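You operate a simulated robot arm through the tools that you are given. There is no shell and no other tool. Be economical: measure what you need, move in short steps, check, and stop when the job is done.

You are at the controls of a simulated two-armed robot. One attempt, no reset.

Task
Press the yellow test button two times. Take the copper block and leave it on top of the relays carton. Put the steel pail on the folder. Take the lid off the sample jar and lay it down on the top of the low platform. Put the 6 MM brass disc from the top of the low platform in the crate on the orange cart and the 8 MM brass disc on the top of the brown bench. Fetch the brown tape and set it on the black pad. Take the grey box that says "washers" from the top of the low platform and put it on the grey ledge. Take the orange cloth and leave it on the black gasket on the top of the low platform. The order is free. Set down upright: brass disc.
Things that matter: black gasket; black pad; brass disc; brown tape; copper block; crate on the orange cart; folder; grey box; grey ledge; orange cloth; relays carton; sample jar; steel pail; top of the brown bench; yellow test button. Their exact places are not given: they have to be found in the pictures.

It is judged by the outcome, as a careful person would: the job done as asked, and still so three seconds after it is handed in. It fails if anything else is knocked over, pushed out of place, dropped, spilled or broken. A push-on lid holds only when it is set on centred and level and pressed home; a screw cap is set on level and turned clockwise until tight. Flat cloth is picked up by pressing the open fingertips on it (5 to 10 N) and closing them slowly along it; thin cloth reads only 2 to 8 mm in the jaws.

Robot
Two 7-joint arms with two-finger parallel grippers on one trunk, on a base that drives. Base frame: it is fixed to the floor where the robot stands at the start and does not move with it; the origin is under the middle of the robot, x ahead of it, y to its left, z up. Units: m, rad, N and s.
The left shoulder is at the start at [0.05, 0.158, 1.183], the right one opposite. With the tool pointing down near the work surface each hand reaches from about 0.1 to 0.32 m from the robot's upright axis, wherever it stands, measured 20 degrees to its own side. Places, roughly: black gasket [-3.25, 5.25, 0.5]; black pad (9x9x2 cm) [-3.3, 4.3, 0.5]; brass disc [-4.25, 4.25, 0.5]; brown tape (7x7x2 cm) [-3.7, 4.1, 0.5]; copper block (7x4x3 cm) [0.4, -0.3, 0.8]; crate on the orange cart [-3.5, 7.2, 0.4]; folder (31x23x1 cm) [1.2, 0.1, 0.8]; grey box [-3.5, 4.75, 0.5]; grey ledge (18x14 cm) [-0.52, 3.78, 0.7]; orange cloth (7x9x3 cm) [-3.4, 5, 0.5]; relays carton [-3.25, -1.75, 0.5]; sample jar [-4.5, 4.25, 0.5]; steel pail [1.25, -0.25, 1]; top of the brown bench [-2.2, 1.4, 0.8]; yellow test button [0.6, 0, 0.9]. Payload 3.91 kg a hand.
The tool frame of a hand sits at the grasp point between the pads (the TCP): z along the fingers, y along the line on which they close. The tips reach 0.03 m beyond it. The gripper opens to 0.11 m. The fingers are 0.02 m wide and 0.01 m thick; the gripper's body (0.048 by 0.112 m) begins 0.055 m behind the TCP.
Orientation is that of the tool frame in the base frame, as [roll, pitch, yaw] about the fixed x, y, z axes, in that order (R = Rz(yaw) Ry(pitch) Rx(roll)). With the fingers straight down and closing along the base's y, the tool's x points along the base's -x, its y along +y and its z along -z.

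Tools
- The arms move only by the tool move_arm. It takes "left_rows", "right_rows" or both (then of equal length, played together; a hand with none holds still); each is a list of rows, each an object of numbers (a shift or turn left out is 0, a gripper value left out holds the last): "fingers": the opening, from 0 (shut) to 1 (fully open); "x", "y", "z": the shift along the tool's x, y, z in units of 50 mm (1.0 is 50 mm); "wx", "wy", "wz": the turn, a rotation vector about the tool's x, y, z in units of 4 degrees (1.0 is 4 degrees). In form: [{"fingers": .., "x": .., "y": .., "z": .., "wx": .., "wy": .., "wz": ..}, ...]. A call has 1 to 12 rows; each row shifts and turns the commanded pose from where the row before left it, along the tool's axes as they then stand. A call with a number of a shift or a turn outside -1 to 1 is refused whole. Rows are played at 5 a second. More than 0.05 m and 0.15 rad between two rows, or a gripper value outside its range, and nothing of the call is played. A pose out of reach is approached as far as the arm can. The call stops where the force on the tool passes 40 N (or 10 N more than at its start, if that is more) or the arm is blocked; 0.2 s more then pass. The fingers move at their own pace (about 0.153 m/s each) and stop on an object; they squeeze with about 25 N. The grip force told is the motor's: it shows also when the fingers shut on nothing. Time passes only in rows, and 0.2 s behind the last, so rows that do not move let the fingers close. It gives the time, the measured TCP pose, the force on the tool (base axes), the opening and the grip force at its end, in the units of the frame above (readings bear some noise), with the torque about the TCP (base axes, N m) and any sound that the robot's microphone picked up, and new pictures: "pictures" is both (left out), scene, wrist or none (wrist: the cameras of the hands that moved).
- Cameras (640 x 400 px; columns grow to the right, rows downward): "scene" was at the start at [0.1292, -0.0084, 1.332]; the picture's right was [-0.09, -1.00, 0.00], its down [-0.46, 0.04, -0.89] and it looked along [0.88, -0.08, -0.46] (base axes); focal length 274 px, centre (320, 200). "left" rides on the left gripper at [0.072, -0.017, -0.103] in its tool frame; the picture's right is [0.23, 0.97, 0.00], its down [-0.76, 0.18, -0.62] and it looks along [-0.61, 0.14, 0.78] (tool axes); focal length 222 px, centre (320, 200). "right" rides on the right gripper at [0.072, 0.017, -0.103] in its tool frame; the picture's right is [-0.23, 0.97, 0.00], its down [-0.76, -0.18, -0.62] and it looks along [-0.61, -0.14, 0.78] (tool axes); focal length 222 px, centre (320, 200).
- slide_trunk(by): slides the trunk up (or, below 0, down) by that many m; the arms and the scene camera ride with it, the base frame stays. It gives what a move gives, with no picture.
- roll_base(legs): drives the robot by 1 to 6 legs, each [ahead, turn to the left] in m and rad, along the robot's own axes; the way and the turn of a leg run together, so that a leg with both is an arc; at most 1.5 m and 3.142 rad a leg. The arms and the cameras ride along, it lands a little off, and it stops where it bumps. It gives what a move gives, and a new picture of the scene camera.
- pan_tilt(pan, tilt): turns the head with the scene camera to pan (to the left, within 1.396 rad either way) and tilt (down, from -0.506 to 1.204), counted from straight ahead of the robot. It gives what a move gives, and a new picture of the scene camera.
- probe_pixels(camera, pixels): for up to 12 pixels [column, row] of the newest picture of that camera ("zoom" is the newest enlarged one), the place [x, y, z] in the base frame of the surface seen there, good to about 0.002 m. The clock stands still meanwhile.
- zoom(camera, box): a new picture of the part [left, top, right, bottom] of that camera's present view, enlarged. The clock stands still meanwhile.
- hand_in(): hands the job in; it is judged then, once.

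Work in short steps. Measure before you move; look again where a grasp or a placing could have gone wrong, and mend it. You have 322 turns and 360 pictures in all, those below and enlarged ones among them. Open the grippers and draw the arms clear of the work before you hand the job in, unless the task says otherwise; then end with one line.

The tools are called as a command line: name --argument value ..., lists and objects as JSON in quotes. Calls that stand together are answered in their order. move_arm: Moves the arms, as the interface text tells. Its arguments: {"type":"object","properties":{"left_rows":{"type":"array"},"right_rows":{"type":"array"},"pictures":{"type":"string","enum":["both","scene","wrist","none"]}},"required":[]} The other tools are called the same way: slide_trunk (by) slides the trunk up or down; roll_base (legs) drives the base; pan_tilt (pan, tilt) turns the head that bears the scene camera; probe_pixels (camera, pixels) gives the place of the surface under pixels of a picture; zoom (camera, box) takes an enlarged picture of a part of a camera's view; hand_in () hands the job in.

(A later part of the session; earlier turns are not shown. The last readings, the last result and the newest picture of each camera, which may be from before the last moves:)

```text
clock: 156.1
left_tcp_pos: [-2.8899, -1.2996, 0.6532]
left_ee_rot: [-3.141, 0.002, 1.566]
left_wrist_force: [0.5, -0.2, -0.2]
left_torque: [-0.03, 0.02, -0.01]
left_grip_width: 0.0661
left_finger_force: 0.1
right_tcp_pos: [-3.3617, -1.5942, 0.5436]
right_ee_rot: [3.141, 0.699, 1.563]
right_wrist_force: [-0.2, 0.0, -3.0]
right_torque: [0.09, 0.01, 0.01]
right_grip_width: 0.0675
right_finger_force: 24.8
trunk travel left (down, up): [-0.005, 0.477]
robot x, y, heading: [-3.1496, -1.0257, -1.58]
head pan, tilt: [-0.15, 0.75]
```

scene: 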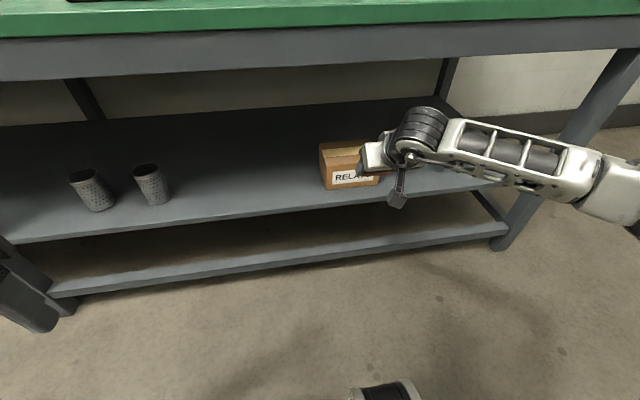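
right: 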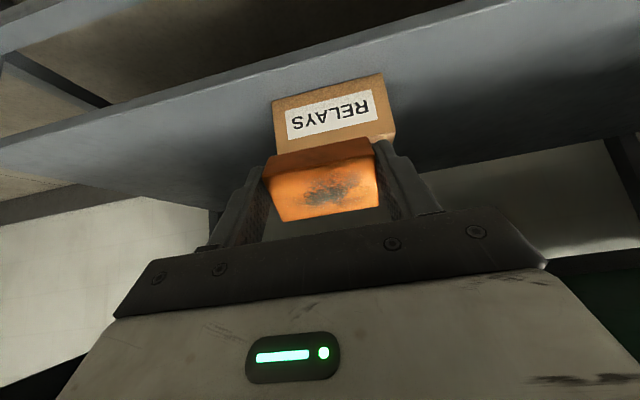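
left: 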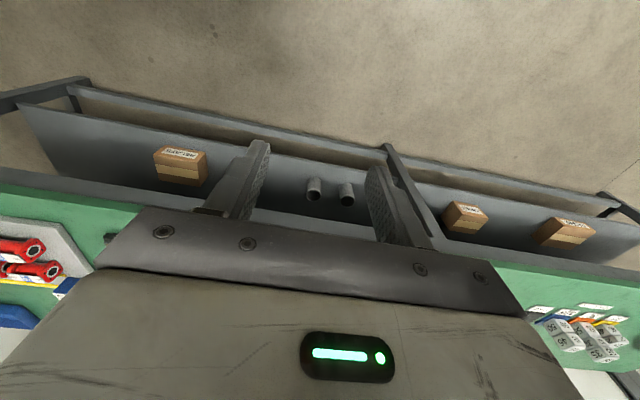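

The hand works at 40°. I lower to z≈0.515 and drive the base 0.1 m forward, then check clearance.

move_arm --right_rows '[{"x": 0.37, "z": 0.44}, {}]' --pictures "none"

roll_base --legs '[[0.1, 0]]'

zoom --camera "right" --box '[160, 20, 480, 220]'

```text
clock: 156.7
left_tcp_pos: [-2.8903, -1.2984, 0.655]
left_ee_rot: [-3.14, 0.001, 1.565]
left_wrist_force: [-0.2, 0.2, 0.2]
left_torque: [0.0, 0.0, -0.01]
left_grip_width: 0.0659
left_finger_force: 0.1
right_tcp_pos: [-3.3638, -1.5951, 0.5163]
right_ee_rot: [-3.14, 0.699, 1.562]
right_wrist_force: [-0.1, 0.8, -2.9]
right_torque: [0.04, 0.01, 0.01]
right_grip_width: 0.0677
right_finger_force: 25.4
trunk travel left (down, up): [-0.005, 0.477]
robot x, y, heading: [-3.1453, -1.0264, -1.582]
head pan, tilt: [-0.15, 0.75]
```

```text
clock: 157.9
left_tcp_pos: [-2.8904, -1.397, 0.6557]
left_ee_rot: [-3.139, 0.003, 1.566]
left_wrist_force: [0.5, 0.5, 0.1]
left_torque: [-0.02, -0.02, 0.02]
left_grip_width: 0.066
left_finger_force: 0.0
right_tcp_pos: [-3.3638, -1.6933, 0.5153]
right_ee_rot: [3.141, 0.699, 1.563]
right_wrist_force: [0.0, 0.0, -3.7]
right_torque: [0.07, -0.02, 0.01]
right_grip_width: 0.0678
right_finger_force: 25.4
trunk travel left (down, up): [-0.005, 0.477]
robot x, y, heading: [-3.1533, -1.1243, -1.589]
head pan, tilt: [-0.15, 0.75]
```

scene: 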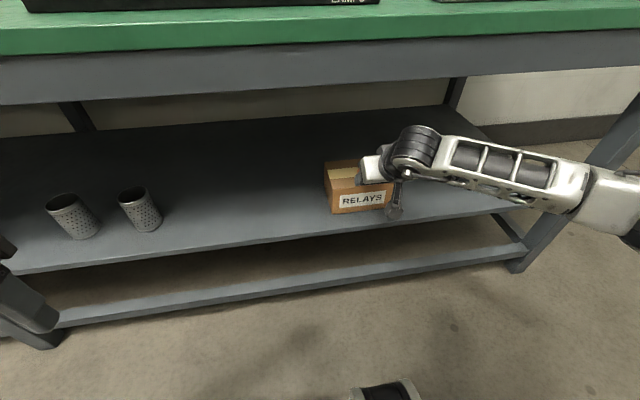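

```text
2.00 times, centred on (320, 120) of right
```

zoom: 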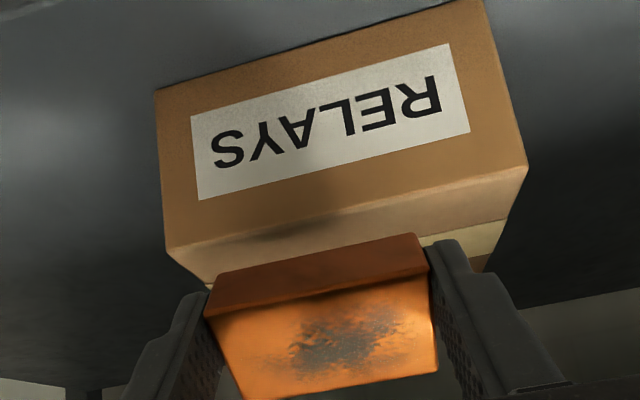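

Aligned and clear. I move 6 cm forward over the carton top, then look.

move_arm --right_rows '[{"z": 0.4, "x": -0.475}, {"z": 0.4, "x": -0.475}, {}]'

```text
clock: 158.7
left_tcp_pos: [-2.8915, -1.3961, 0.6541]
left_ee_rot: [-3.14, 0.002, 1.564]
left_wrist_force: [0.4, 0.3, 0.1]
left_torque: [0.03, 0.04, 0.03]
left_grip_width: 0.0662
left_finger_force: 0.0
right_tcp_pos: [-3.3661, -1.7574, 0.5147]
right_ee_rot: [3.141, 0.697, 1.563]
right_wrist_force: [0.3, -0.3, -2.4]
right_torque: [0.05, 0.01, 0.01]
right_grip_width: 0.0677
right_finger_force: 25.0
trunk travel left (down, up): [-0.005, 0.477]
robot x, y, heading: [-3.1489, -1.1246, -1.58]
head pan, tilt: [-0.15, 0.75]
```

scene: 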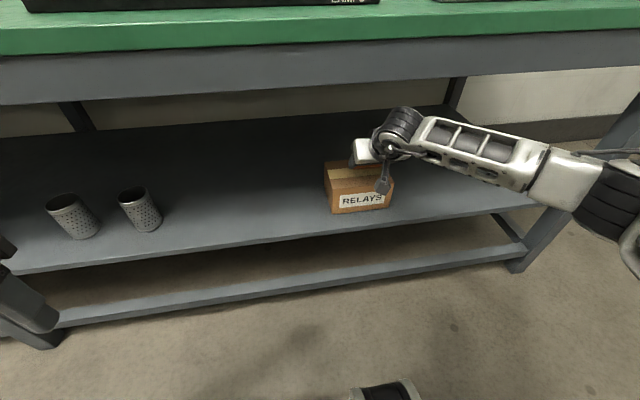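
right: 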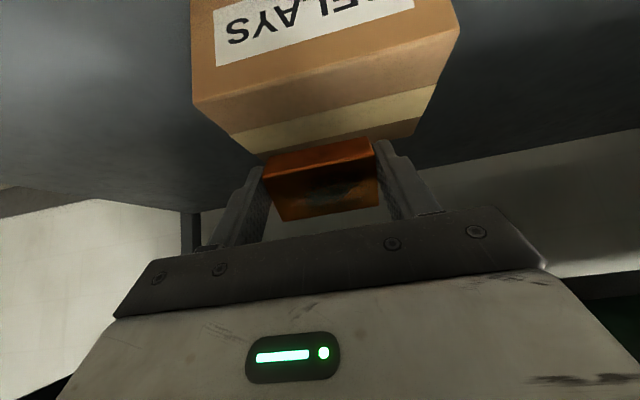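

Clear of the apron. I go 2 cm further in and then lower to contact.

move_arm --right_rows '[{"z": 0.26, "x": -0.31, "y": 0.1}, {"x": 0.15, "z": 0.18}, {"x": 0.09, "z": 0.11}, {"x": 0.065, "z": 0.077}, {}]' --pictures "wrist"

```text
clock: 159.9
left_tcp_pos: [-2.8924, -1.3969, 0.6544]
left_ee_rot: [-3.14, 0.003, 1.565]
left_wrist_force: [-0.6, -0.1, -0.9]
left_torque: [-0.01, -0.02, -0.02]
left_grip_width: 0.0661
left_finger_force: 0.1
right_tcp_pos: [-3.3596, -1.7763, 0.4923]
right_ee_rot: [-3.141, 0.699, 1.562]
right_wrist_force: [0.6, -1.3, -2.8]
right_torque: [0.07, 0.04, 0.01]
right_grip_width: 0.0678
right_finger_force: 25.3
trunk travel left (down, up): [-0.005, 0.477]
robot x, y, heading: [-3.1501, -1.1274, -1.582]
head pan, tilt: [-0.15, 0.75]
```

right: 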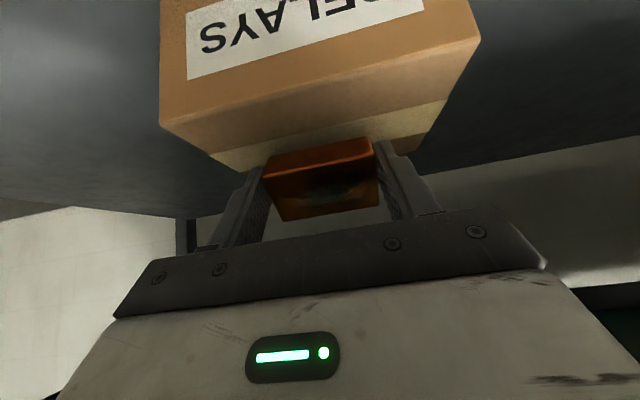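

Not in contact yet. I lower in 2 mm steps until the force shows.

move_arm --right_rows '[{"x": 0.03, "z": 0.035}, {"x": 0.03, "z": 0.035}, {"x": 0.03, "z": 0.035}, {}]' --pictures "none"

```text
clock: 160.9
left_tcp_pos: [-2.891, -1.3967, 0.654]
left_ee_rot: [-3.14, 0.002, 1.565]
left_wrist_force: [-0.6, -0.2, -0.1]
left_torque: [-0.02, -0.01, -0.01]
left_grip_width: 0.0661
left_finger_force: 0.1
right_tcp_pos: [-3.3597, -1.775, 0.4858]
right_ee_rot: [-3.141, 0.699, 1.564]
right_wrist_force: [-0.5, 0.4, -3.4]
right_torque: [0.05, 0.01, -0.03]
right_grip_width: 0.0677
right_finger_force: 25.0
trunk travel left (down, up): [-0.005, 0.477]
robot x, y, heading: [-3.1499, -1.1241, -1.586]
head pan, tilt: [-0.15, 0.75]
```

move_arm --right_rows '[{"x": 0.03, "z": 0.035}, {"x": 0.03, "z": 0.035}, {"x": 0.03, "z": 0.035}, {}]' --pictures "wrist"

```text
clock: 161.9
left_tcp_pos: [-2.8912, -1.396, 0.6555]
left_ee_rot: [-3.14, 0.004, 1.564]
left_wrist_force: [0.4, 0.1, 0.1]
left_torque: [0.04, 0.02, 0.0]
left_grip_width: 0.0658
left_finger_force: 0.1
right_tcp_pos: [-3.3593, -1.7762, 0.4828]
right_ee_rot: [3.14, 0.706, 1.565]
right_wrist_force: [-0.6, 3.0, 18.6]
right_torque: [-0.11, 0.15, 0.02]
right_grip_width: 0.0678
right_finger_force: 25.0
trunk travel left (down, up): [-0.005, 0.477]
robot x, y, heading: [-3.1484, -1.1238, -1.584]
head pan, tilt: [-0.15, 0.75]
```

right: 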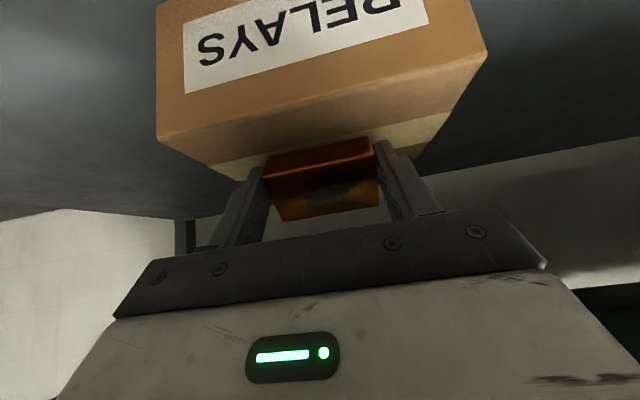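

Contact at 0.483. I back off 1 mm and open slowly so that the block tips down flat.

move_arm --right_rows '[{"x": -0.015, "z": -0.018}, {}, {"fingers": 0.64}, {}, {"fingers": 0.72}, {}, {"fingers": 0.9}, {}]' --pictures "wrist"

```text
clock: 163.7
left_tcp_pos: [-2.89, -1.3965, 0.6546]
left_ee_rot: [-3.141, 0.003, 1.566]
left_wrist_force: [-0.4, -0.7, -0.5]
left_torque: [0.0, -0.01, -0.01]
left_grip_width: 0.0658
left_finger_force: 0.0
right_tcp_pos: [-3.3592, -1.7752, 0.4792]
right_ee_rot: [-3.141, 0.697, 1.562]
right_wrist_force: [-2.2, -0.5, 5.2]
right_torque: [-0.08, -0.13, -0.13]
right_grip_width: 0.0982
right_finger_force: 0.0
trunk travel left (down, up): [-0.005, 0.477]
robot x, y, heading: [-3.1473, -1.1292, -1.583]
head pan, tilt: [-0.15, 0.75]
```

right: 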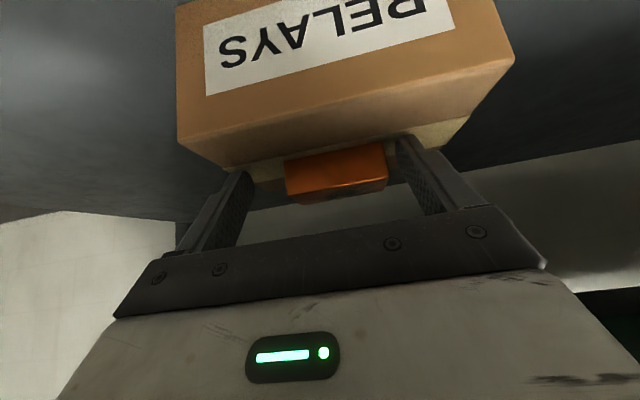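

The block lies flat on the carton. I lift the fingers off and withdraw backwards.

move_arm --right_rows '[{"x": -0.3, "z": -0.36}, {"x": -0.3, "z": -0.36}, {"x": 0.4, "z": -0.34}, {"x": 0.6, "z": -0.5}, {"x": 0.6, "z": -0.5}, {"x": 0.6, "z": -0.5}, {"x": 0.6, "z": -0.5}]'

```text
clock: 165.3
left_tcp_pos: [-2.891, -1.3963, 0.6555]
left_ee_rot: [-3.14, 0.001, 1.564]
left_wrist_force: [-0.4, -0.7, 0.1]
left_torque: [0.0, -0.02, 0.0]
left_grip_width: 0.066
left_finger_force: 0.1
right_tcp_pos: [-3.3601, -1.5934, 0.5271]
right_ee_rot: [3.141, 0.699, 1.564]
right_wrist_force: [0.0, -0.4, 0.4]
right_torque: [0.01, -0.03, 0.01]
right_grip_width: 0.0989
right_finger_force: 0.0
trunk travel left (down, up): [-0.005, 0.477]
robot x, y, heading: [-3.1532, -1.1269, -1.59]
head pan, tilt: [-0.15, 0.75]
```

scene: 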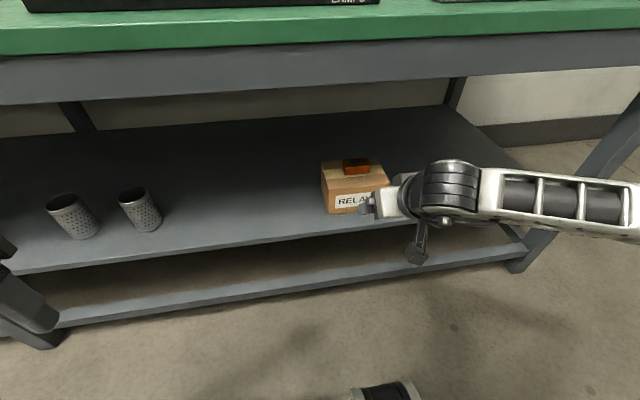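
right: 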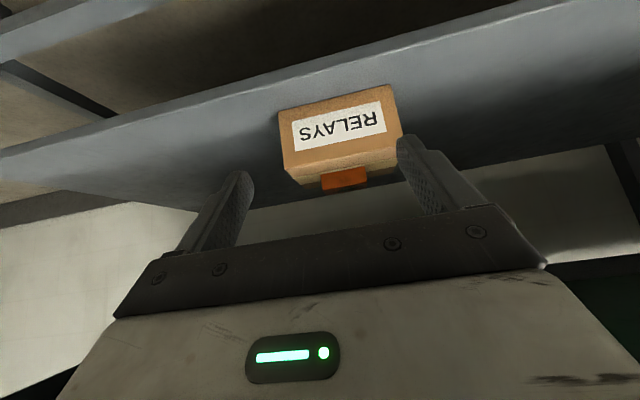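

The block is on the carton. A quick check with zoom and probe that the carton itself wasn't shifted.

zoom --camera "scene" --box '[290, 140, 418, 220]'

probe_pixels --camera "zoom" --pixels '[[160, 120], [165, 185], [480, 140], [330, 160], [270, 150], [410, 140], [300, 200]]'

```text
5.00 times, centred on (354, 180) of scene
```

zoom: 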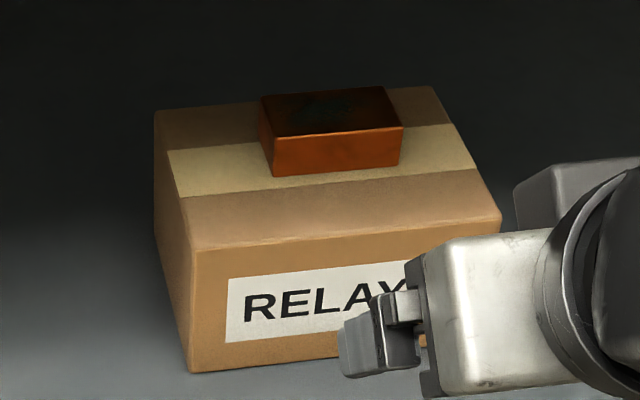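

```text
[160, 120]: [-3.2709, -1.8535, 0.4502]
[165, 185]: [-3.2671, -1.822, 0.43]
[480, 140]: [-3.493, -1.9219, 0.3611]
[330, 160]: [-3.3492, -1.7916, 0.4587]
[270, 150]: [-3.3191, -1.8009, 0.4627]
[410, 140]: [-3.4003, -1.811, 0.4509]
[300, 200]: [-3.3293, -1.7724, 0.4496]
```

Copper done. I back off, untilt the right hand, raise the trunk, and turn to look north-west.

roll_base --legs '[[-0.35, 0]]'

move_arm --right_rows '[{"wy": 1}, {"wy": 1}, {"wy": 1}, {"wy": 1}, {"wy": 1}, {"wy": 1}, {"wy": 1}, {"wy": 1}, {"wy": 1}, {"wy": 1}, {"x": 0.6, "z": -0.6}, {"x": 0.6, "z": -0.6}]' --pictures "none"

slide_trunk --by 0.4

pan_tilt --pan 0 --tilt 0.35

roll_base --legs '[[0, -2.6]]'

```text
clock: 167.5
left_tcp_pos: [-2.8865, -1.0552, 0.6539]
left_ee_rot: [-3.141, 0.003, 1.568]
left_wrist_force: [-0.4, -0.2, -0.5]
left_torque: [0.02, 0.03, -0.03]
left_grip_width: 0.066
left_finger_force: 0.2
right_tcp_pos: [-3.355, -1.2507, 0.5262]
right_ee_rot: [-3.141, 0.699, 1.566]
right_wrist_force: [0.0, -1.4, -0.2]
right_torque: [0.01, 0.01, 0.02]
right_grip_width: 0.0988
right_finger_force: 0.1
trunk travel left (down, up): [-0.005, 0.477]
robot x, y, heading: [-3.1432, -0.7887, -1.577]
head pan, tilt: [-0.15, 0.75]
```

scene: 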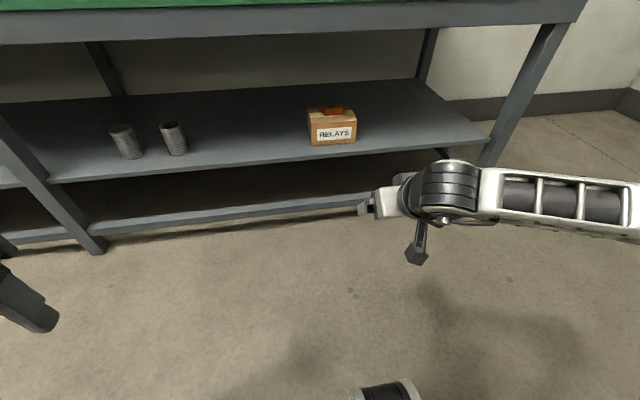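

```text
clock: 170.1
left_tcp_pos: [-2.8865, -1.0546, 0.6545]
left_ee_rot: [-3.14, 0.002, 1.57]
left_wrist_force: [0.5, -0.4, 1.1]
left_torque: [0.03, -0.02, -0.01]
left_grip_width: 0.0662
left_finger_force: 0.1
right_tcp_pos: [-3.3527, -1.1908, 0.5874]
right_ee_rot: [-3.141, -0.002, 1.565]
right_wrist_force: [-0.1, 0.0, 0.0]
right_torque: [0.03, 0.02, -0.01]
right_grip_width: 0.0993
right_finger_force: 0.0
trunk travel left (down, up): [-0.005, 0.477]
robot x, y, heading: [-3.148, -0.7852, -1.582]
head pan, tilt: [-0.15, 0.75]
```

```text
clock: 173.9
left_tcp_pos: [-2.8864, -1.0545, 1.0555]
left_ee_rot: [-3.141, 0.001, 1.568]
left_wrist_force: [0.5, 0.5, 0.5]
left_torque: [-0.02, -0.01, -0.01]
left_grip_width: 0.066
left_finger_force: 0.1
right_tcp_pos: [-3.3533, -1.1916, 0.9868]
right_ee_rot: [-3.14, 0.001, 1.566]
right_wrist_force: [1.1, 0.5, -0.4]
right_torque: [0.01, 0.03, -0.02]
right_grip_width: 0.0988
right_finger_force: 0.1
trunk travel left (down, up): [-0.405, 0.077]
robot x, y, heading: [-3.1473, -0.7841, -1.578]
head pan, tilt: [-0.15, 0.75]
```

```text
clock: 174.8
left_tcp_pos: [-2.8856, -1.0542, 1.0545]
left_ee_rot: [-3.14, 0.001, 1.569]
left_wrist_force: [-0.1, 1.1, -0.2]
left_torque: [-0.01, 0.03, 0.03]
left_grip_width: 0.066
left_finger_force: 0.0
right_tcp_pos: [-3.3526, -1.1929, 0.987]
right_ee_rot: [3.141, 0.0, 1.564]
right_wrist_force: [0.2, 0.2, 0.0]
right_torque: [0.02, -0.02, 0.02]
right_grip_width: 0.099
right_finger_force: 0.0
trunk travel left (down, up): [-0.405, 0.077]
robot x, y, heading: [-3.1463, -0.7829, -1.584]
head pan, tilt: [0.0, 0.351]
```

scene: 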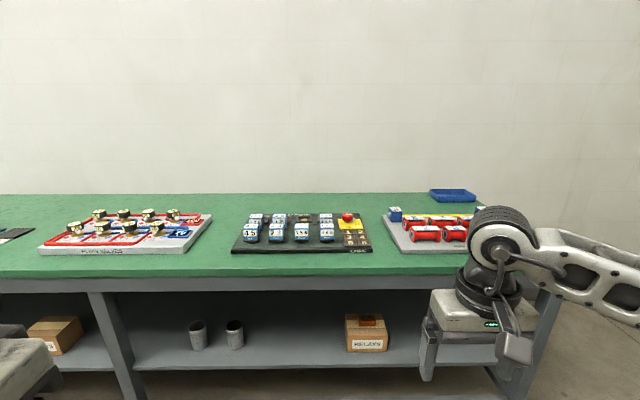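

```text
clock: 181.3
left_tcp_pos: [-3.5091, -0.695, 1.0542]
left_ee_rot: [-3.14, 0.002, -1.006]
left_wrist_force: [-0.2, 1.3, 0.6]
left_torque: [0.02, 0.03, -0.01]
left_grip_width: 0.066
left_finger_force: 0.1
right_tcp_pos: [-3.1907, -0.3287, 0.9862]
right_ee_rot: [-3.141, 0.0, -1.009]
right_wrist_force: [0.5, 0.6, -0.5]
right_torque: [-0.01, -0.01, -0.01]
right_grip_width: 0.0991
right_finger_force: 0.1
trunk travel left (down, up): [-0.405, 0.077]
robot x, y, heading: [-3.1459, -0.7843, 2.129]
head pan, tilt: [0.0, 0.351]
```

scene: 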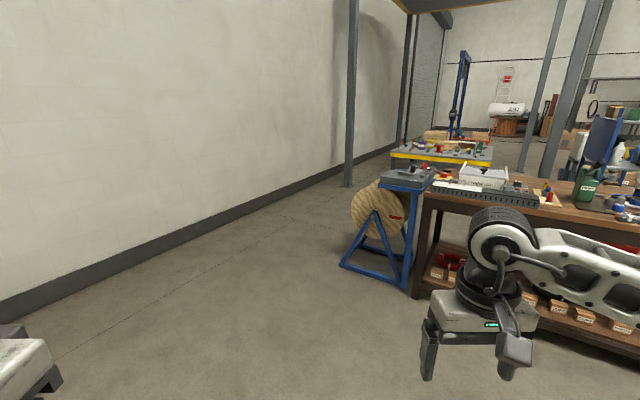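

I see a passage on the left of the spool stand, and the yellow-edged low platform beyond at (440,155). I probe the passage.

probe_pixels --camera "scene" --pixels '[[355, 210], [348, 265], [348, 185], [180, 245], [393, 155], [490, 160], [440, 145], [405, 280], [375, 215]]'

zoom --camera "scene" --box '[340, 100, 500, 200]'

```text
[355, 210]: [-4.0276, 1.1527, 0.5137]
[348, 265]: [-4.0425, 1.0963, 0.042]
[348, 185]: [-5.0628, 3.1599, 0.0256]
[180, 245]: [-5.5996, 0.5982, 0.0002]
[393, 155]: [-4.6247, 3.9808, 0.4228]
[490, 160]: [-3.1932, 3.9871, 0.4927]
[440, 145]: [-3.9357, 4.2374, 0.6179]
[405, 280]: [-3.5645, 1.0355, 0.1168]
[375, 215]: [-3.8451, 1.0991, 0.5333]
```

```text
4.00 times, centred on (420, 150) of scene
```

zoom: 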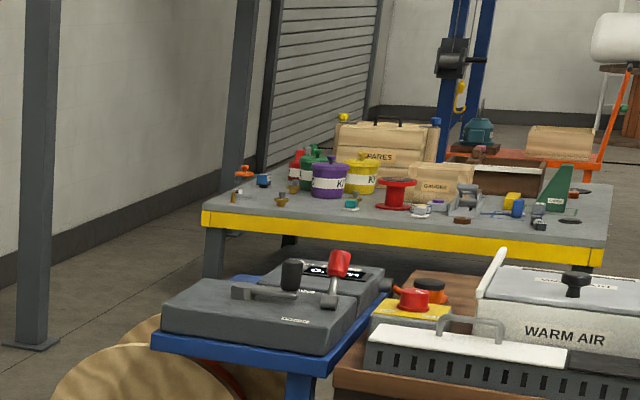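

The platform spans x≈-4.65…-3.17 with its south edge at y≈3.98; post at (-5.06, 3.16). I drive via (-4.75, 1.0) north to y≈2.4.

roll_base --legs '[[0, 0.174], [1.2, 0], [1.19, 0], [0, -0.732], [1.4, 0]]'

```text
clock: 202.2
left_tcp_pos: [-4.995, 2.6677, 1.0537]
left_ee_rot: [-3.141, 0.002, -1.565]
left_wrist_force: [-0.4, -0.4, 0.4]
left_torque: [0.0, 0.02, 0.01]
left_grip_width: 0.0662
left_finger_force: 0.0
right_tcp_pos: [-4.5299, 2.8085, 0.9871]
right_ee_rot: [3.142, 0.0, -1.571]
right_wrist_force: [0.6, 0.5, -0.3]
right_torque: [0.02, 0.05, 0.01]
right_grip_width: 0.0989
right_finger_force: 0.1
trunk travel left (down, up): [-0.405, 0.077]
robot x, y, heading: [-4.7351, 2.3982, 1.565]
head pan, tilt: [0.0, 0.351]
```

scene: 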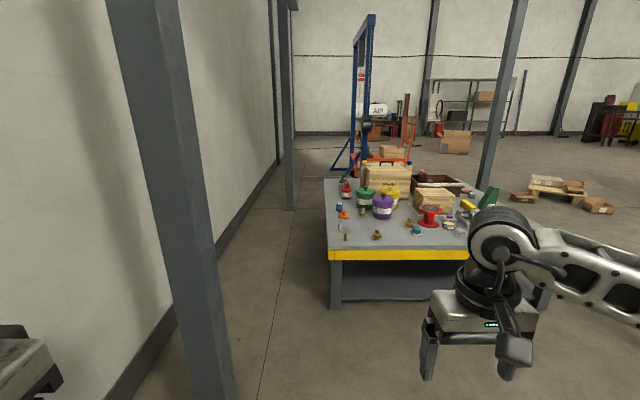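

The platform is ahead. I zoom in on it to identify the items.

zoom --camera "scene" --box '[320, 150, 512, 270]'

zoom --camera "scene" --box '[320, 180, 416, 240]'

```text
3.33 times, centred on (416, 210) of scene
```

zoom: 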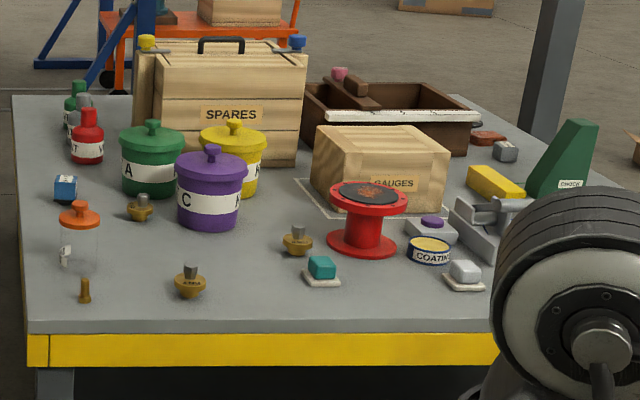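

```text
6.67 times, centred on (368, 210) of scene
```

zoom: 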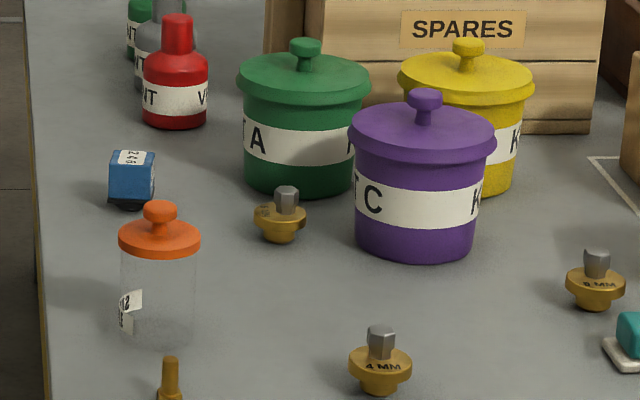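

Three brass discs: one near (382,236) "4 MM", one behind near (362,212), one near (409,223). I probe their places and the jar.

probe_pixels --camera "zoom" --pixels '[[381, 340], [380, 372], [288, 195], [280, 222], [597, 260], [596, 295], [160, 215], [160, 245], [155, 330], [168, 370], [130, 170], [480, 310]]'

zoom --camera "scene" --box '[340, 200, 420, 250]'

```text
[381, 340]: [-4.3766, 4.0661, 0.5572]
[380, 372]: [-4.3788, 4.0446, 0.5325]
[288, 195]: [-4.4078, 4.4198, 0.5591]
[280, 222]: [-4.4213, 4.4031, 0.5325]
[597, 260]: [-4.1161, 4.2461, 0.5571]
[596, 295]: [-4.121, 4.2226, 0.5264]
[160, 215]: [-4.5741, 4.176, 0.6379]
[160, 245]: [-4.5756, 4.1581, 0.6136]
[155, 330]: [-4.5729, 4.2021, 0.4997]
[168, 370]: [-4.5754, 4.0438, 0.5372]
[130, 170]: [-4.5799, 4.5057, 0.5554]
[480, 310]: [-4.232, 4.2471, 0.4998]
```

```text
8.00 times, centred on (380, 225) of scene
```

zoom: 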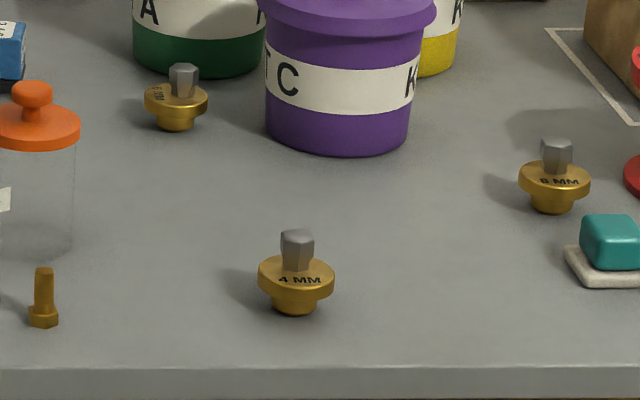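

The near disc is 4 MM (a distractor); the other two need reading up close. I drive to the south edge in front of the jar, about (-4.40, 3.57).

roll_base --legs '[[0, -0.278], [1.2, 0], [0, 0.284]]'

pan_tilt --pan 0 --tilt 0.8

```text
clock: 206.1
left_tcp_pos: [-4.7941, 3.1584, 1.0504]
left_ee_rot: [3.121, -0.036, -1.808]
left_wrist_force: [-0.6, -0.3, 0.1]
left_torque: [-0.02, 0.01, 0.0]
left_grip_width: 0.066
left_finger_force: 0.1
right_tcp_pos: [-4.2995, 3.1764, 0.9898]
right_ee_rot: [3.136, 0.01, -1.837]
right_wrist_force: [0.6, -0.1, 1.2]
right_torque: [-0.01, -0.02, 0.01]
right_grip_width: 0.0992
right_finger_force: 0.0
trunk travel left (down, up): [-0.405, 0.077]
robot x, y, heading: [-4.6037, 2.8426, 1.312]
head pan, tilt: [0.0, 0.351]
stopped in leg 2: the robot was blocked; the commanded pose is now the measured one
```

scene: 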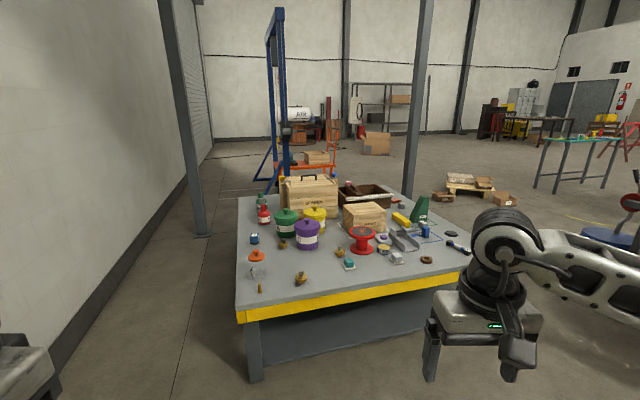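

```text
clock: 207.0
left_tcp_pos: [-4.7934, 3.1567, 1.049]
left_ee_rot: [3.123, -0.03, -1.808]
left_wrist_force: [-0.8, -0.1, 0.5]
left_torque: [-0.02, 0.0, -0.01]
left_grip_width: 0.066
left_finger_force: 0.0
right_tcp_pos: [-4.2997, 3.1746, 0.9908]
right_ee_rot: [3.137, 0.013, -1.84]
right_wrist_force: [-0.2, 0.2, 0.2]
right_torque: [0.02, 0.0, 0.01]
right_grip_width: 0.0989
right_finger_force: 0.1
trunk travel left (down, up): [-0.405, 0.077]
robot x, y, heading: [-4.6053, 2.8471, 1.306]
head pan, tilt: [0.0, 0.799]
```

scene: 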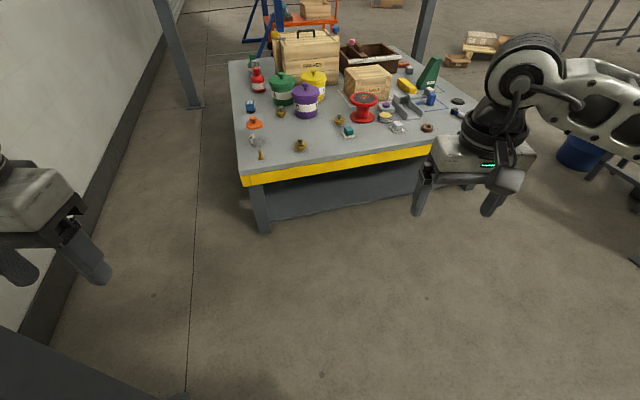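

My left arm brushed the steel post at the lower left. I back off a bit and swing clear to the right.

probe_pixels --camera "scene" --pixels '[[60, 360], [150, 385], [30, 340], [185, 100]]'

roll_base --legs '[[-0.3, 0], [0, -0.6], [0.45, 0], [0, 0.6]]'

```text
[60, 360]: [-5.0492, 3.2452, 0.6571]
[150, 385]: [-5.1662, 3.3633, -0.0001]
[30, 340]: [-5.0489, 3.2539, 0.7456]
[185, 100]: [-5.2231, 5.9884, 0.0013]
```

```text
clock: 214.6
left_tcp_pos: [-4.5283, 3.1736, 1.0461]
left_ee_rot: [3.129, -0.04, -1.819]
left_wrist_force: [-0.3, 0.5, 0.1]
left_torque: [0.01, -0.01, 0.0]
left_grip_width: 0.0659
left_finger_force: 0.0
right_tcp_pos: [-4.0344, 3.1852, 0.9877]
right_ee_rot: [3.141, 0.0, -1.845]
right_wrist_force: [0.5, -0.2, -0.4]
right_torque: [0.03, 0.0, 0.0]
right_grip_width: 0.0989
right_finger_force: 0.0
trunk travel left (down, up): [-0.405, 0.077]
robot x, y, heading: [-4.3397, 2.8469, 1.301]
head pan, tilt: [0.0, 0.799]
```

scene: 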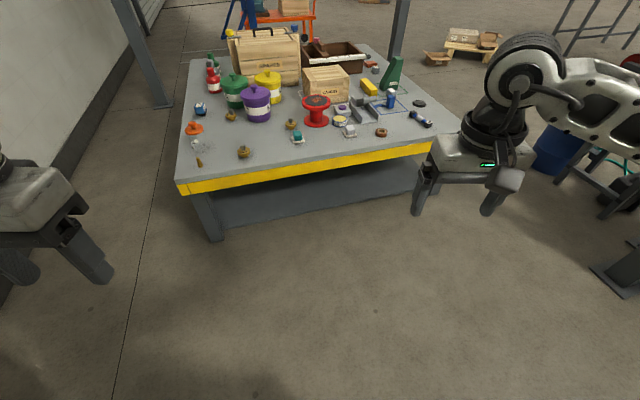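

I turn to face the platform squarely and advance to y≈3.6, x≈-4.34.

roll_base --legs '[[0, 0.27], [0.75, 0]]'

```text
clock: 219.6
left_tcp_pos: [-4.6028, 3.8523, 1.0459]
left_ee_rot: [3.129, -0.041, -1.561]
left_wrist_force: [0.0, -0.1, 0.9]
left_torque: [-0.01, -0.04, -0.01]
left_grip_width: 0.0657
left_finger_force: 0.1
right_tcp_pos: [-4.1306, 3.9915, 0.9867]
right_ee_rot: [-3.141, -0.001, -1.584]
right_wrist_force: [-0.5, 0.0, -0.2]
right_torque: [0.02, -0.01, 0.02]
right_grip_width: 0.0989
right_finger_force: 0.0
trunk travel left (down, up): [-0.405, 0.077]
robot x, y, heading: [-4.3383, 3.5887, 1.561]
head pan, tilt: [0.0, 0.799]
```

scene: 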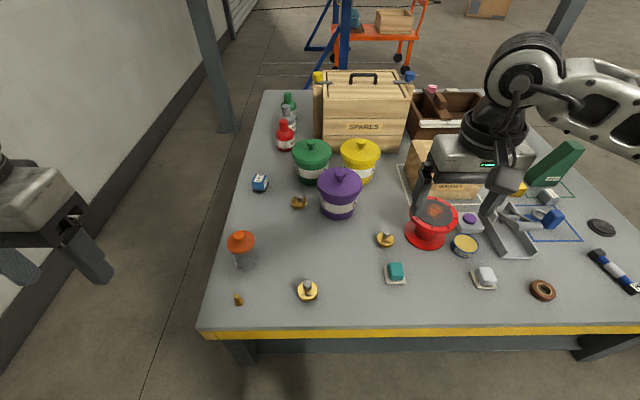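

Good view. I zoom on the discs and jar.

zoom --camera "scene" --box '[220, 170, 412, 310]'

zoom --camera "scene" --box '[360, 220, 410, 255]'

zoom --camera "scene" --box '[280, 185, 330, 220]'

zoom --camera "scene" --box '[400, 80, 640, 310]'

```text
2.86 times, centred on (316, 240) of scene
```

zoom: 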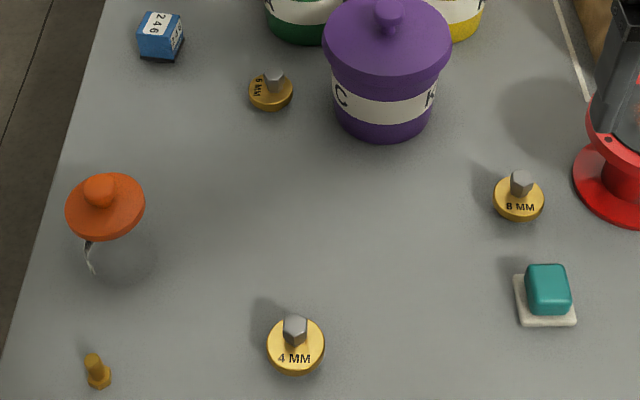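

```text
11.43 times, centred on (385, 238) of scene
```

zoom: 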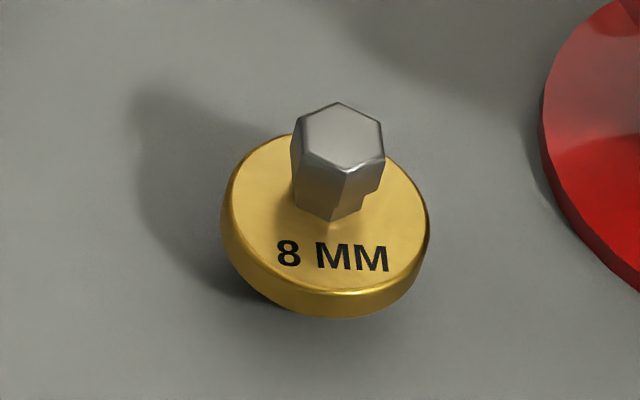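

```text
11.43 times, centred on (305, 202) of scene
```

zoom: 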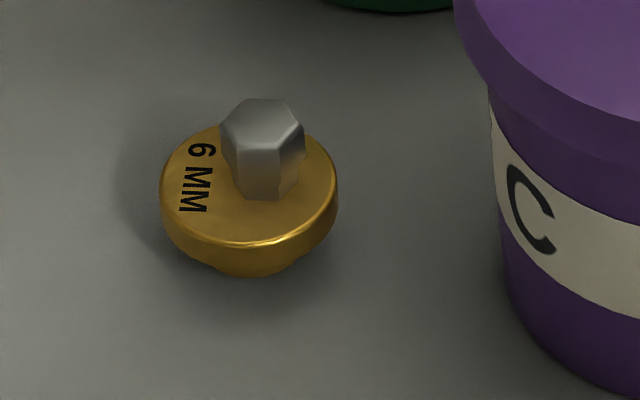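

```text
1.74 times, centred on (520, 195) of scene
```

zoom: 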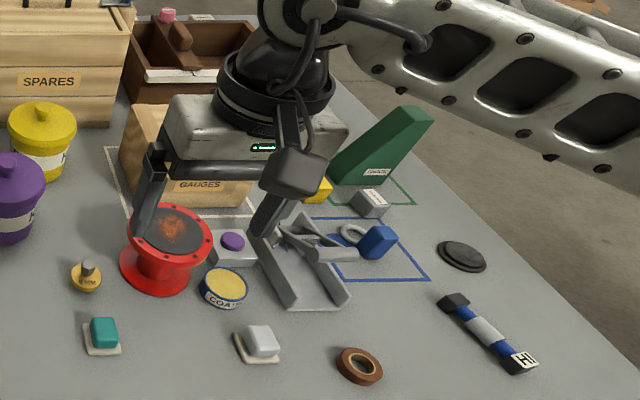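

6 MM is the far one at (-4.41, 4.41), 8 MM the one at (-4.12, 4.24). The reach is long, so I look down to see how close the base can get.

pan_tilt --pan 0 --tilt 1.2

```text
clock: 220.4
left_tcp_pos: [-4.6024, 3.8518, 1.0449]
left_ee_rot: [3.129, -0.041, -1.561]
left_wrist_force: [0.5, 0.2, 0.7]
left_torque: [-0.02, 0.03, -0.02]
left_grip_width: 0.066
left_finger_force: 0.0
right_tcp_pos: [-4.1304, 3.9915, 0.9868]
right_ee_rot: [3.141, -0.001, -1.582]
right_wrist_force: [0.4, -0.4, 0.5]
right_torque: [0.03, -0.02, -0.03]
right_grip_width: 0.099
right_finger_force: 0.0
trunk travel left (down, up): [-0.405, 0.077]
robot x, y, heading: [-4.337, 3.5865, 1.562]
head pan, tilt: [0.0, 1.201]
```

scene: 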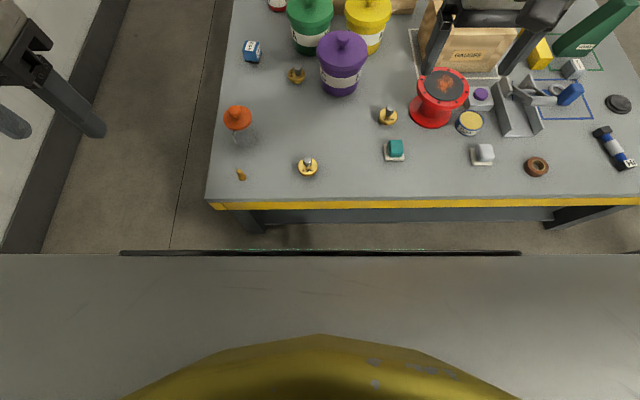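

A wide flat front edge (120–520, 253) of my own body shows; I probe it against the platform edge.

probe_pixels --camera "scene" --pixels '[[125, 253], [320, 253], [515, 253], [320, 300], [320, 245], [260, 225], [320, 205], [300, 215], [320, 228], [308, 165], [387, 116], [297, 76]]'

```text
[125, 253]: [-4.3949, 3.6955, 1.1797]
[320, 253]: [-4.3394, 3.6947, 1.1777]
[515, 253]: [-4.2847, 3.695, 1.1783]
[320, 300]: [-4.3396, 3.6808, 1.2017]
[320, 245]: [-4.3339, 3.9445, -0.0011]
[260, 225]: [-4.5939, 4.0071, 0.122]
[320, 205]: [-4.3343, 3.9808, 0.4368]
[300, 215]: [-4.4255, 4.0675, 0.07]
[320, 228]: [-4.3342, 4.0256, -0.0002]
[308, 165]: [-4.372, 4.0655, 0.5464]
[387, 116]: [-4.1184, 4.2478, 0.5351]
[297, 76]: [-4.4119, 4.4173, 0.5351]
```

The base can come ~6 cm closer. I pull the right hand back, advance, and lower the trunk by 0.35.

move_arm --right_rows '[{"x": 0.9}, {"x": 0.9}, {"x": 0.6, "z": -0.6}]' --pictures "none"

roll_base --legs '[[0.06, 0]]'

slide_trunk --by -0.35

move_arm --left_rows '[{"fingers": 1, "wx": -0.18, "wy": -0.6}, {"x": -0.9}, {"x": -0.9}, {"x": -0.9}, {"x": -0.9, "y": -0.2}, {"x": -0.9, "y": -0.2}, {}]'

```text
clock: 221.2
left_tcp_pos: [-4.6031, 3.8519, 1.0453]
left_ee_rot: [3.13, -0.04, -1.561]
left_wrist_force: [-0.6, 0.6, 0.2]
left_torque: [0.02, 0.02, 0.0]
left_grip_width: 0.0661
left_finger_force: 0.0
right_tcp_pos: [-4.1301, 3.8704, 1.0168]
right_ee_rot: [-3.139, -0.001, -1.586]
right_wrist_force: [-0.2, 0.6, -0.1]
right_torque: [-0.01, -0.01, -0.01]
right_grip_width: 0.0989
right_finger_force: 0.0
trunk travel left (down, up): [-0.405, 0.077]
robot x, y, heading: [-4.3389, 3.586, 1.563]
head pan, tilt: [0.0, 1.201]
```

```text
clock: 222.2
left_tcp_pos: [-4.6012, 3.9112, 1.0462]
left_ee_rot: [3.128, -0.041, -1.559]
left_wrist_force: [0.6, 0.7, 0.6]
left_torque: [-0.03, -0.01, 0.0]
left_grip_width: 0.0659
left_finger_force: 0.0
right_tcp_pos: [-4.1288, 3.9315, 1.0174]
right_ee_rot: [-3.141, 0.002, -1.585]
right_wrist_force: [-0.1, 0.9, -0.2]
right_torque: [-0.04, 0.0, -0.04]
right_grip_width: 0.0989
right_finger_force: 0.1
trunk travel left (down, up): [-0.405, 0.077]
robot x, y, heading: [-4.3421, 3.6439, 1.56]
head pan, tilt: [0.0, 1.201]
```

scene: 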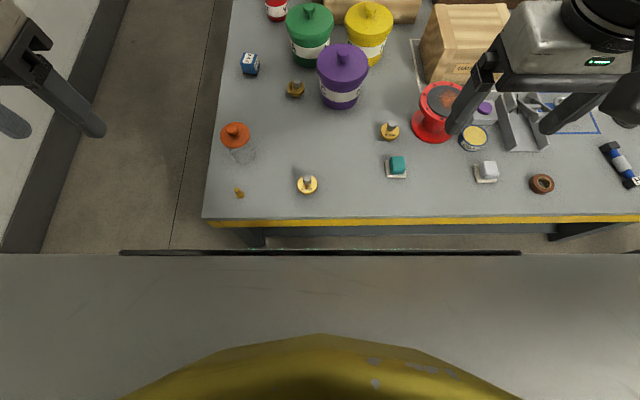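

```text
clock: 225.6
left_tcp_pos: [-4.6022, 3.9124, 0.6962]
left_ee_rot: [3.129, -0.04, -1.56]
left_wrist_force: [-0.5, 0.4, -0.3]
left_torque: [0.04, 0.0, 0.02]
left_grip_width: 0.0659
left_finger_force: 0.0
right_tcp_pos: [-4.1297, 3.9313, 0.6668]
right_ee_rot: [3.141, 0.003, -1.586]
right_wrist_force: [-0.8, -0.4, -0.7]
right_torque: [0.01, -0.07, -0.03]
right_grip_width: 0.0989
right_finger_force: 0.1
trunk travel left (down, up): [-0.055, 0.427]
robot x, y, heading: [-4.3383, 3.6442, 1.562]
head pan, tilt: [0.0, 1.201]
```

```text
clock: 227.2
left_tcp_pos: [-4.5845, 4.1372, 0.6936]
left_ee_rot: [3.117, 0.002, -1.563]
left_wrist_force: [0.1, -0.2, 0.5]
left_torque: [0.03, 0.02, 0.01]
left_grip_width: 0.1097
left_finger_force: 0.0
right_tcp_pos: [-4.1302, 3.9302, 0.6678]
right_ee_rot: [-3.141, -0.001, -1.585]
right_wrist_force: [-0.8, -0.8, -0.3]
right_torque: [-0.01, -0.02, -0.01]
right_grip_width: 0.0991
right_finger_force: 0.0
trunk travel left (down, up): [-0.055, 0.427]
robot x, y, heading: [-4.3401, 3.6404, 1.562]
head pan, tilt: [0.0, 1.201]
```

scene: 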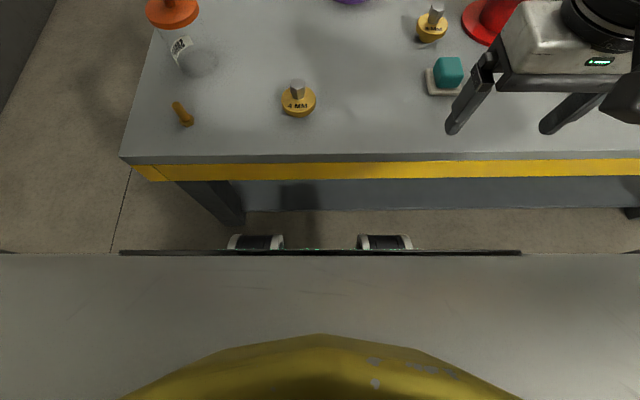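
left: 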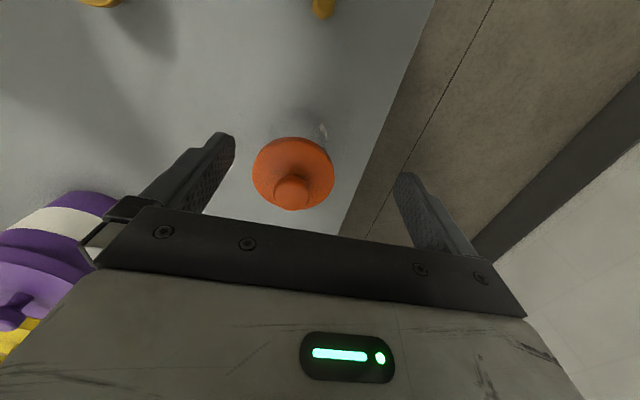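

I probe the lid in the left camera and will fix the small roll error.

probe_pixels --camera "left" --pixels '[[292, 190], [256, 170], [331, 178], [297, 140], [285, 207], [275, 190], [308, 195], [322, 130]]'

```text
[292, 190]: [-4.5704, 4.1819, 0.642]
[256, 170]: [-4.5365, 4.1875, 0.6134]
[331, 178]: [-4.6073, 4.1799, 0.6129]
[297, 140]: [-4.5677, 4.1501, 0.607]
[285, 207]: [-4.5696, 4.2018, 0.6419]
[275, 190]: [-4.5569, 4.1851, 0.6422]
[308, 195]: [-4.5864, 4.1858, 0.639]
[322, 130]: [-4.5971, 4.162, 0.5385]
```

The lid's centre is (-4.572, 4.186), knob top at 0.642, disc top ~0.613. I centre the hand, straighten the roll, open partly and go down to z≈0.647 to take the knob.

move_arm --left_rows '[{"x": -0.9, "wx": 0.35, "fingers": 0.6}, {"x": -0.08, "y": -0.25}, {"z": 0.5}, {"z": 0.42}, {}]' --pictures "wrist"

```text
clock: 228.4
left_tcp_pos: [-4.5719, 4.1863, 0.6488]
left_ee_rot: [-3.14, 0.002, -1.563]
left_wrist_force: [-0.3, -0.7, -0.5]
left_torque: [-0.02, 0.02, 0.0]
left_grip_width: 0.0659
left_finger_force: 0.1
right_tcp_pos: [-4.1296, 3.9316, 0.667]
right_ee_rot: [-3.141, 0.001, -1.584]
right_wrist_force: [0.3, -0.7, 0.3]
right_torque: [-0.02, -0.01, -0.02]
right_grip_width: 0.0988
right_finger_force: 0.1
trunk travel left (down, up): [-0.055, 0.427]
robot x, y, heading: [-4.3392, 3.645, 1.563]
head pan, tilt: [0.0, 1.201]
```

left: 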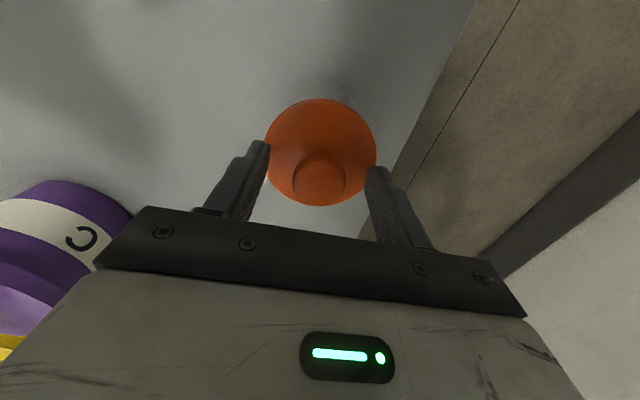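

Centred on the knob. I close and try a gentle lift of 8 mm.

move_arm --left_rows '[{"z": 0.04}, {"fingers": 0}, {}, {}, {"z": -0.08}, {"z": -0.08}, {}]' --pictures "both"

```text
clock: 230.0
left_tcp_pos: [-4.5701, 4.1856, 0.6551]
left_ee_rot: [-3.14, 0.001, -1.561]
left_wrist_force: [0.4, 0.3, 0.1]
left_torque: [0.0, -0.02, -0.02]
left_grip_width: 0.0317
left_finger_force: 25.1
right_tcp_pos: [-4.1302, 3.9309, 0.6676]
right_ee_rot: [-3.141, 0.001, -1.585]
right_wrist_force: [0.0, -0.5, -0.2]
right_torque: [-0.01, -0.02, -0.01]
right_grip_width: 0.099
right_finger_force: 0.1
trunk travel left (down, up): [-0.055, 0.427]
robot x, y, heading: [-4.3397, 3.6439, 1.559]
head pan, tilt: [0.0, 1.201]
heard: snap
```

scene: 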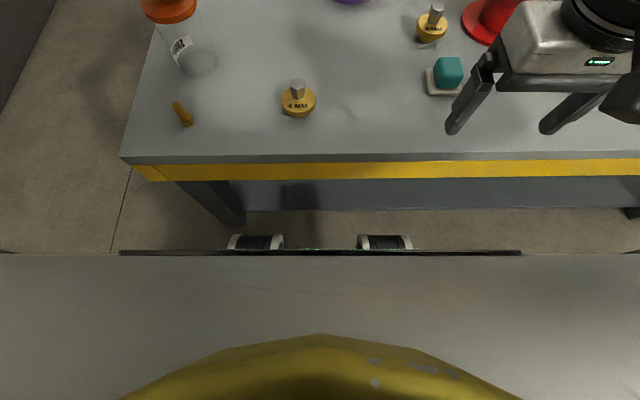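
left: 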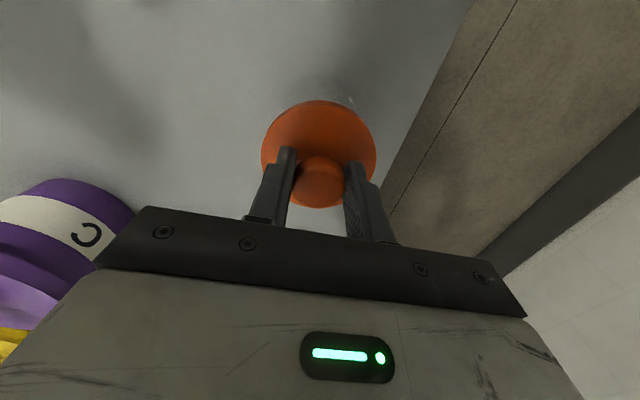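

A snap: the lid came off. I lift it 6 cm and check the jar.

move_arm --left_rows '[{"z": -0.3}, {"z": -0.5}, {"z": -0.5}, {}]' --pictures "wrist"

pan_tilt --pan 0.3 --tilt 0.85

```text
clock: 231.0
left_tcp_pos: [-4.5718, 4.186, 0.7209]
left_ee_rot: [3.141, 0.0, -1.563]
left_wrist_force: [0.4, 0.5, -0.5]
left_torque: [0.0, 0.01, -0.02]
left_grip_width: 0.0322
left_finger_force: 24.8
right_tcp_pos: [-4.1289, 3.9305, 0.6672]
right_ee_rot: [-3.141, 0.001, -1.584]
right_wrist_force: [-0.1, 0.4, 0.1]
right_torque: [0.01, -0.02, -0.01]
right_grip_width: 0.0989
right_finger_force: 0.0
trunk travel left (down, up): [-0.055, 0.427]
robot x, y, heading: [-4.3396, 3.6454, 1.563]
head pan, tilt: [0.0, 1.201]
```

left: 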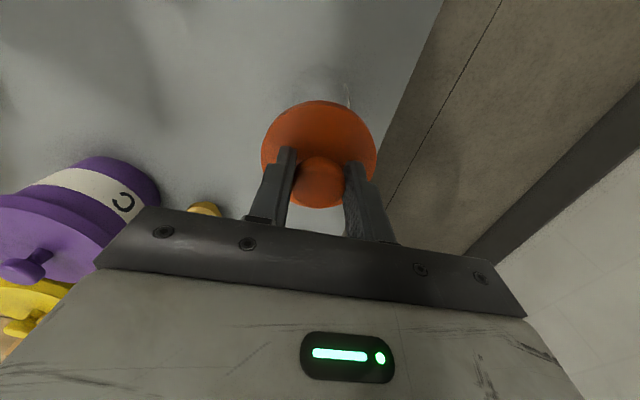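

```text
clock: 231.8
left_tcp_pos: [-4.5708, 4.1853, 0.7216]
left_ee_rot: [3.141, 0.002, -1.563]
left_wrist_force: [0.0, 0.1, -0.6]
left_torque: [-0.01, 0.0, -0.01]
left_grip_width: 0.0319
left_finger_force: 24.6
right_tcp_pos: [-4.1284, 3.9305, 0.6673]
right_ee_rot: [-3.141, 0.0, -1.584]
right_wrist_force: [-0.1, 0.0, -0.1]
right_torque: [-0.02, -0.04, 0.0]
right_grip_width: 0.0989
right_finger_force: 0.0
trunk travel left (down, up): [-0.055, 0.427]
robot x, y, heading: [-4.3357, 3.6443, 1.56]
head pan, tilt: [0.3, 0.85]
```

scene: 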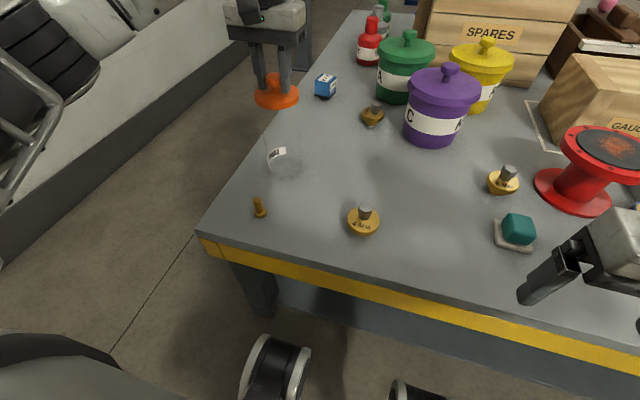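

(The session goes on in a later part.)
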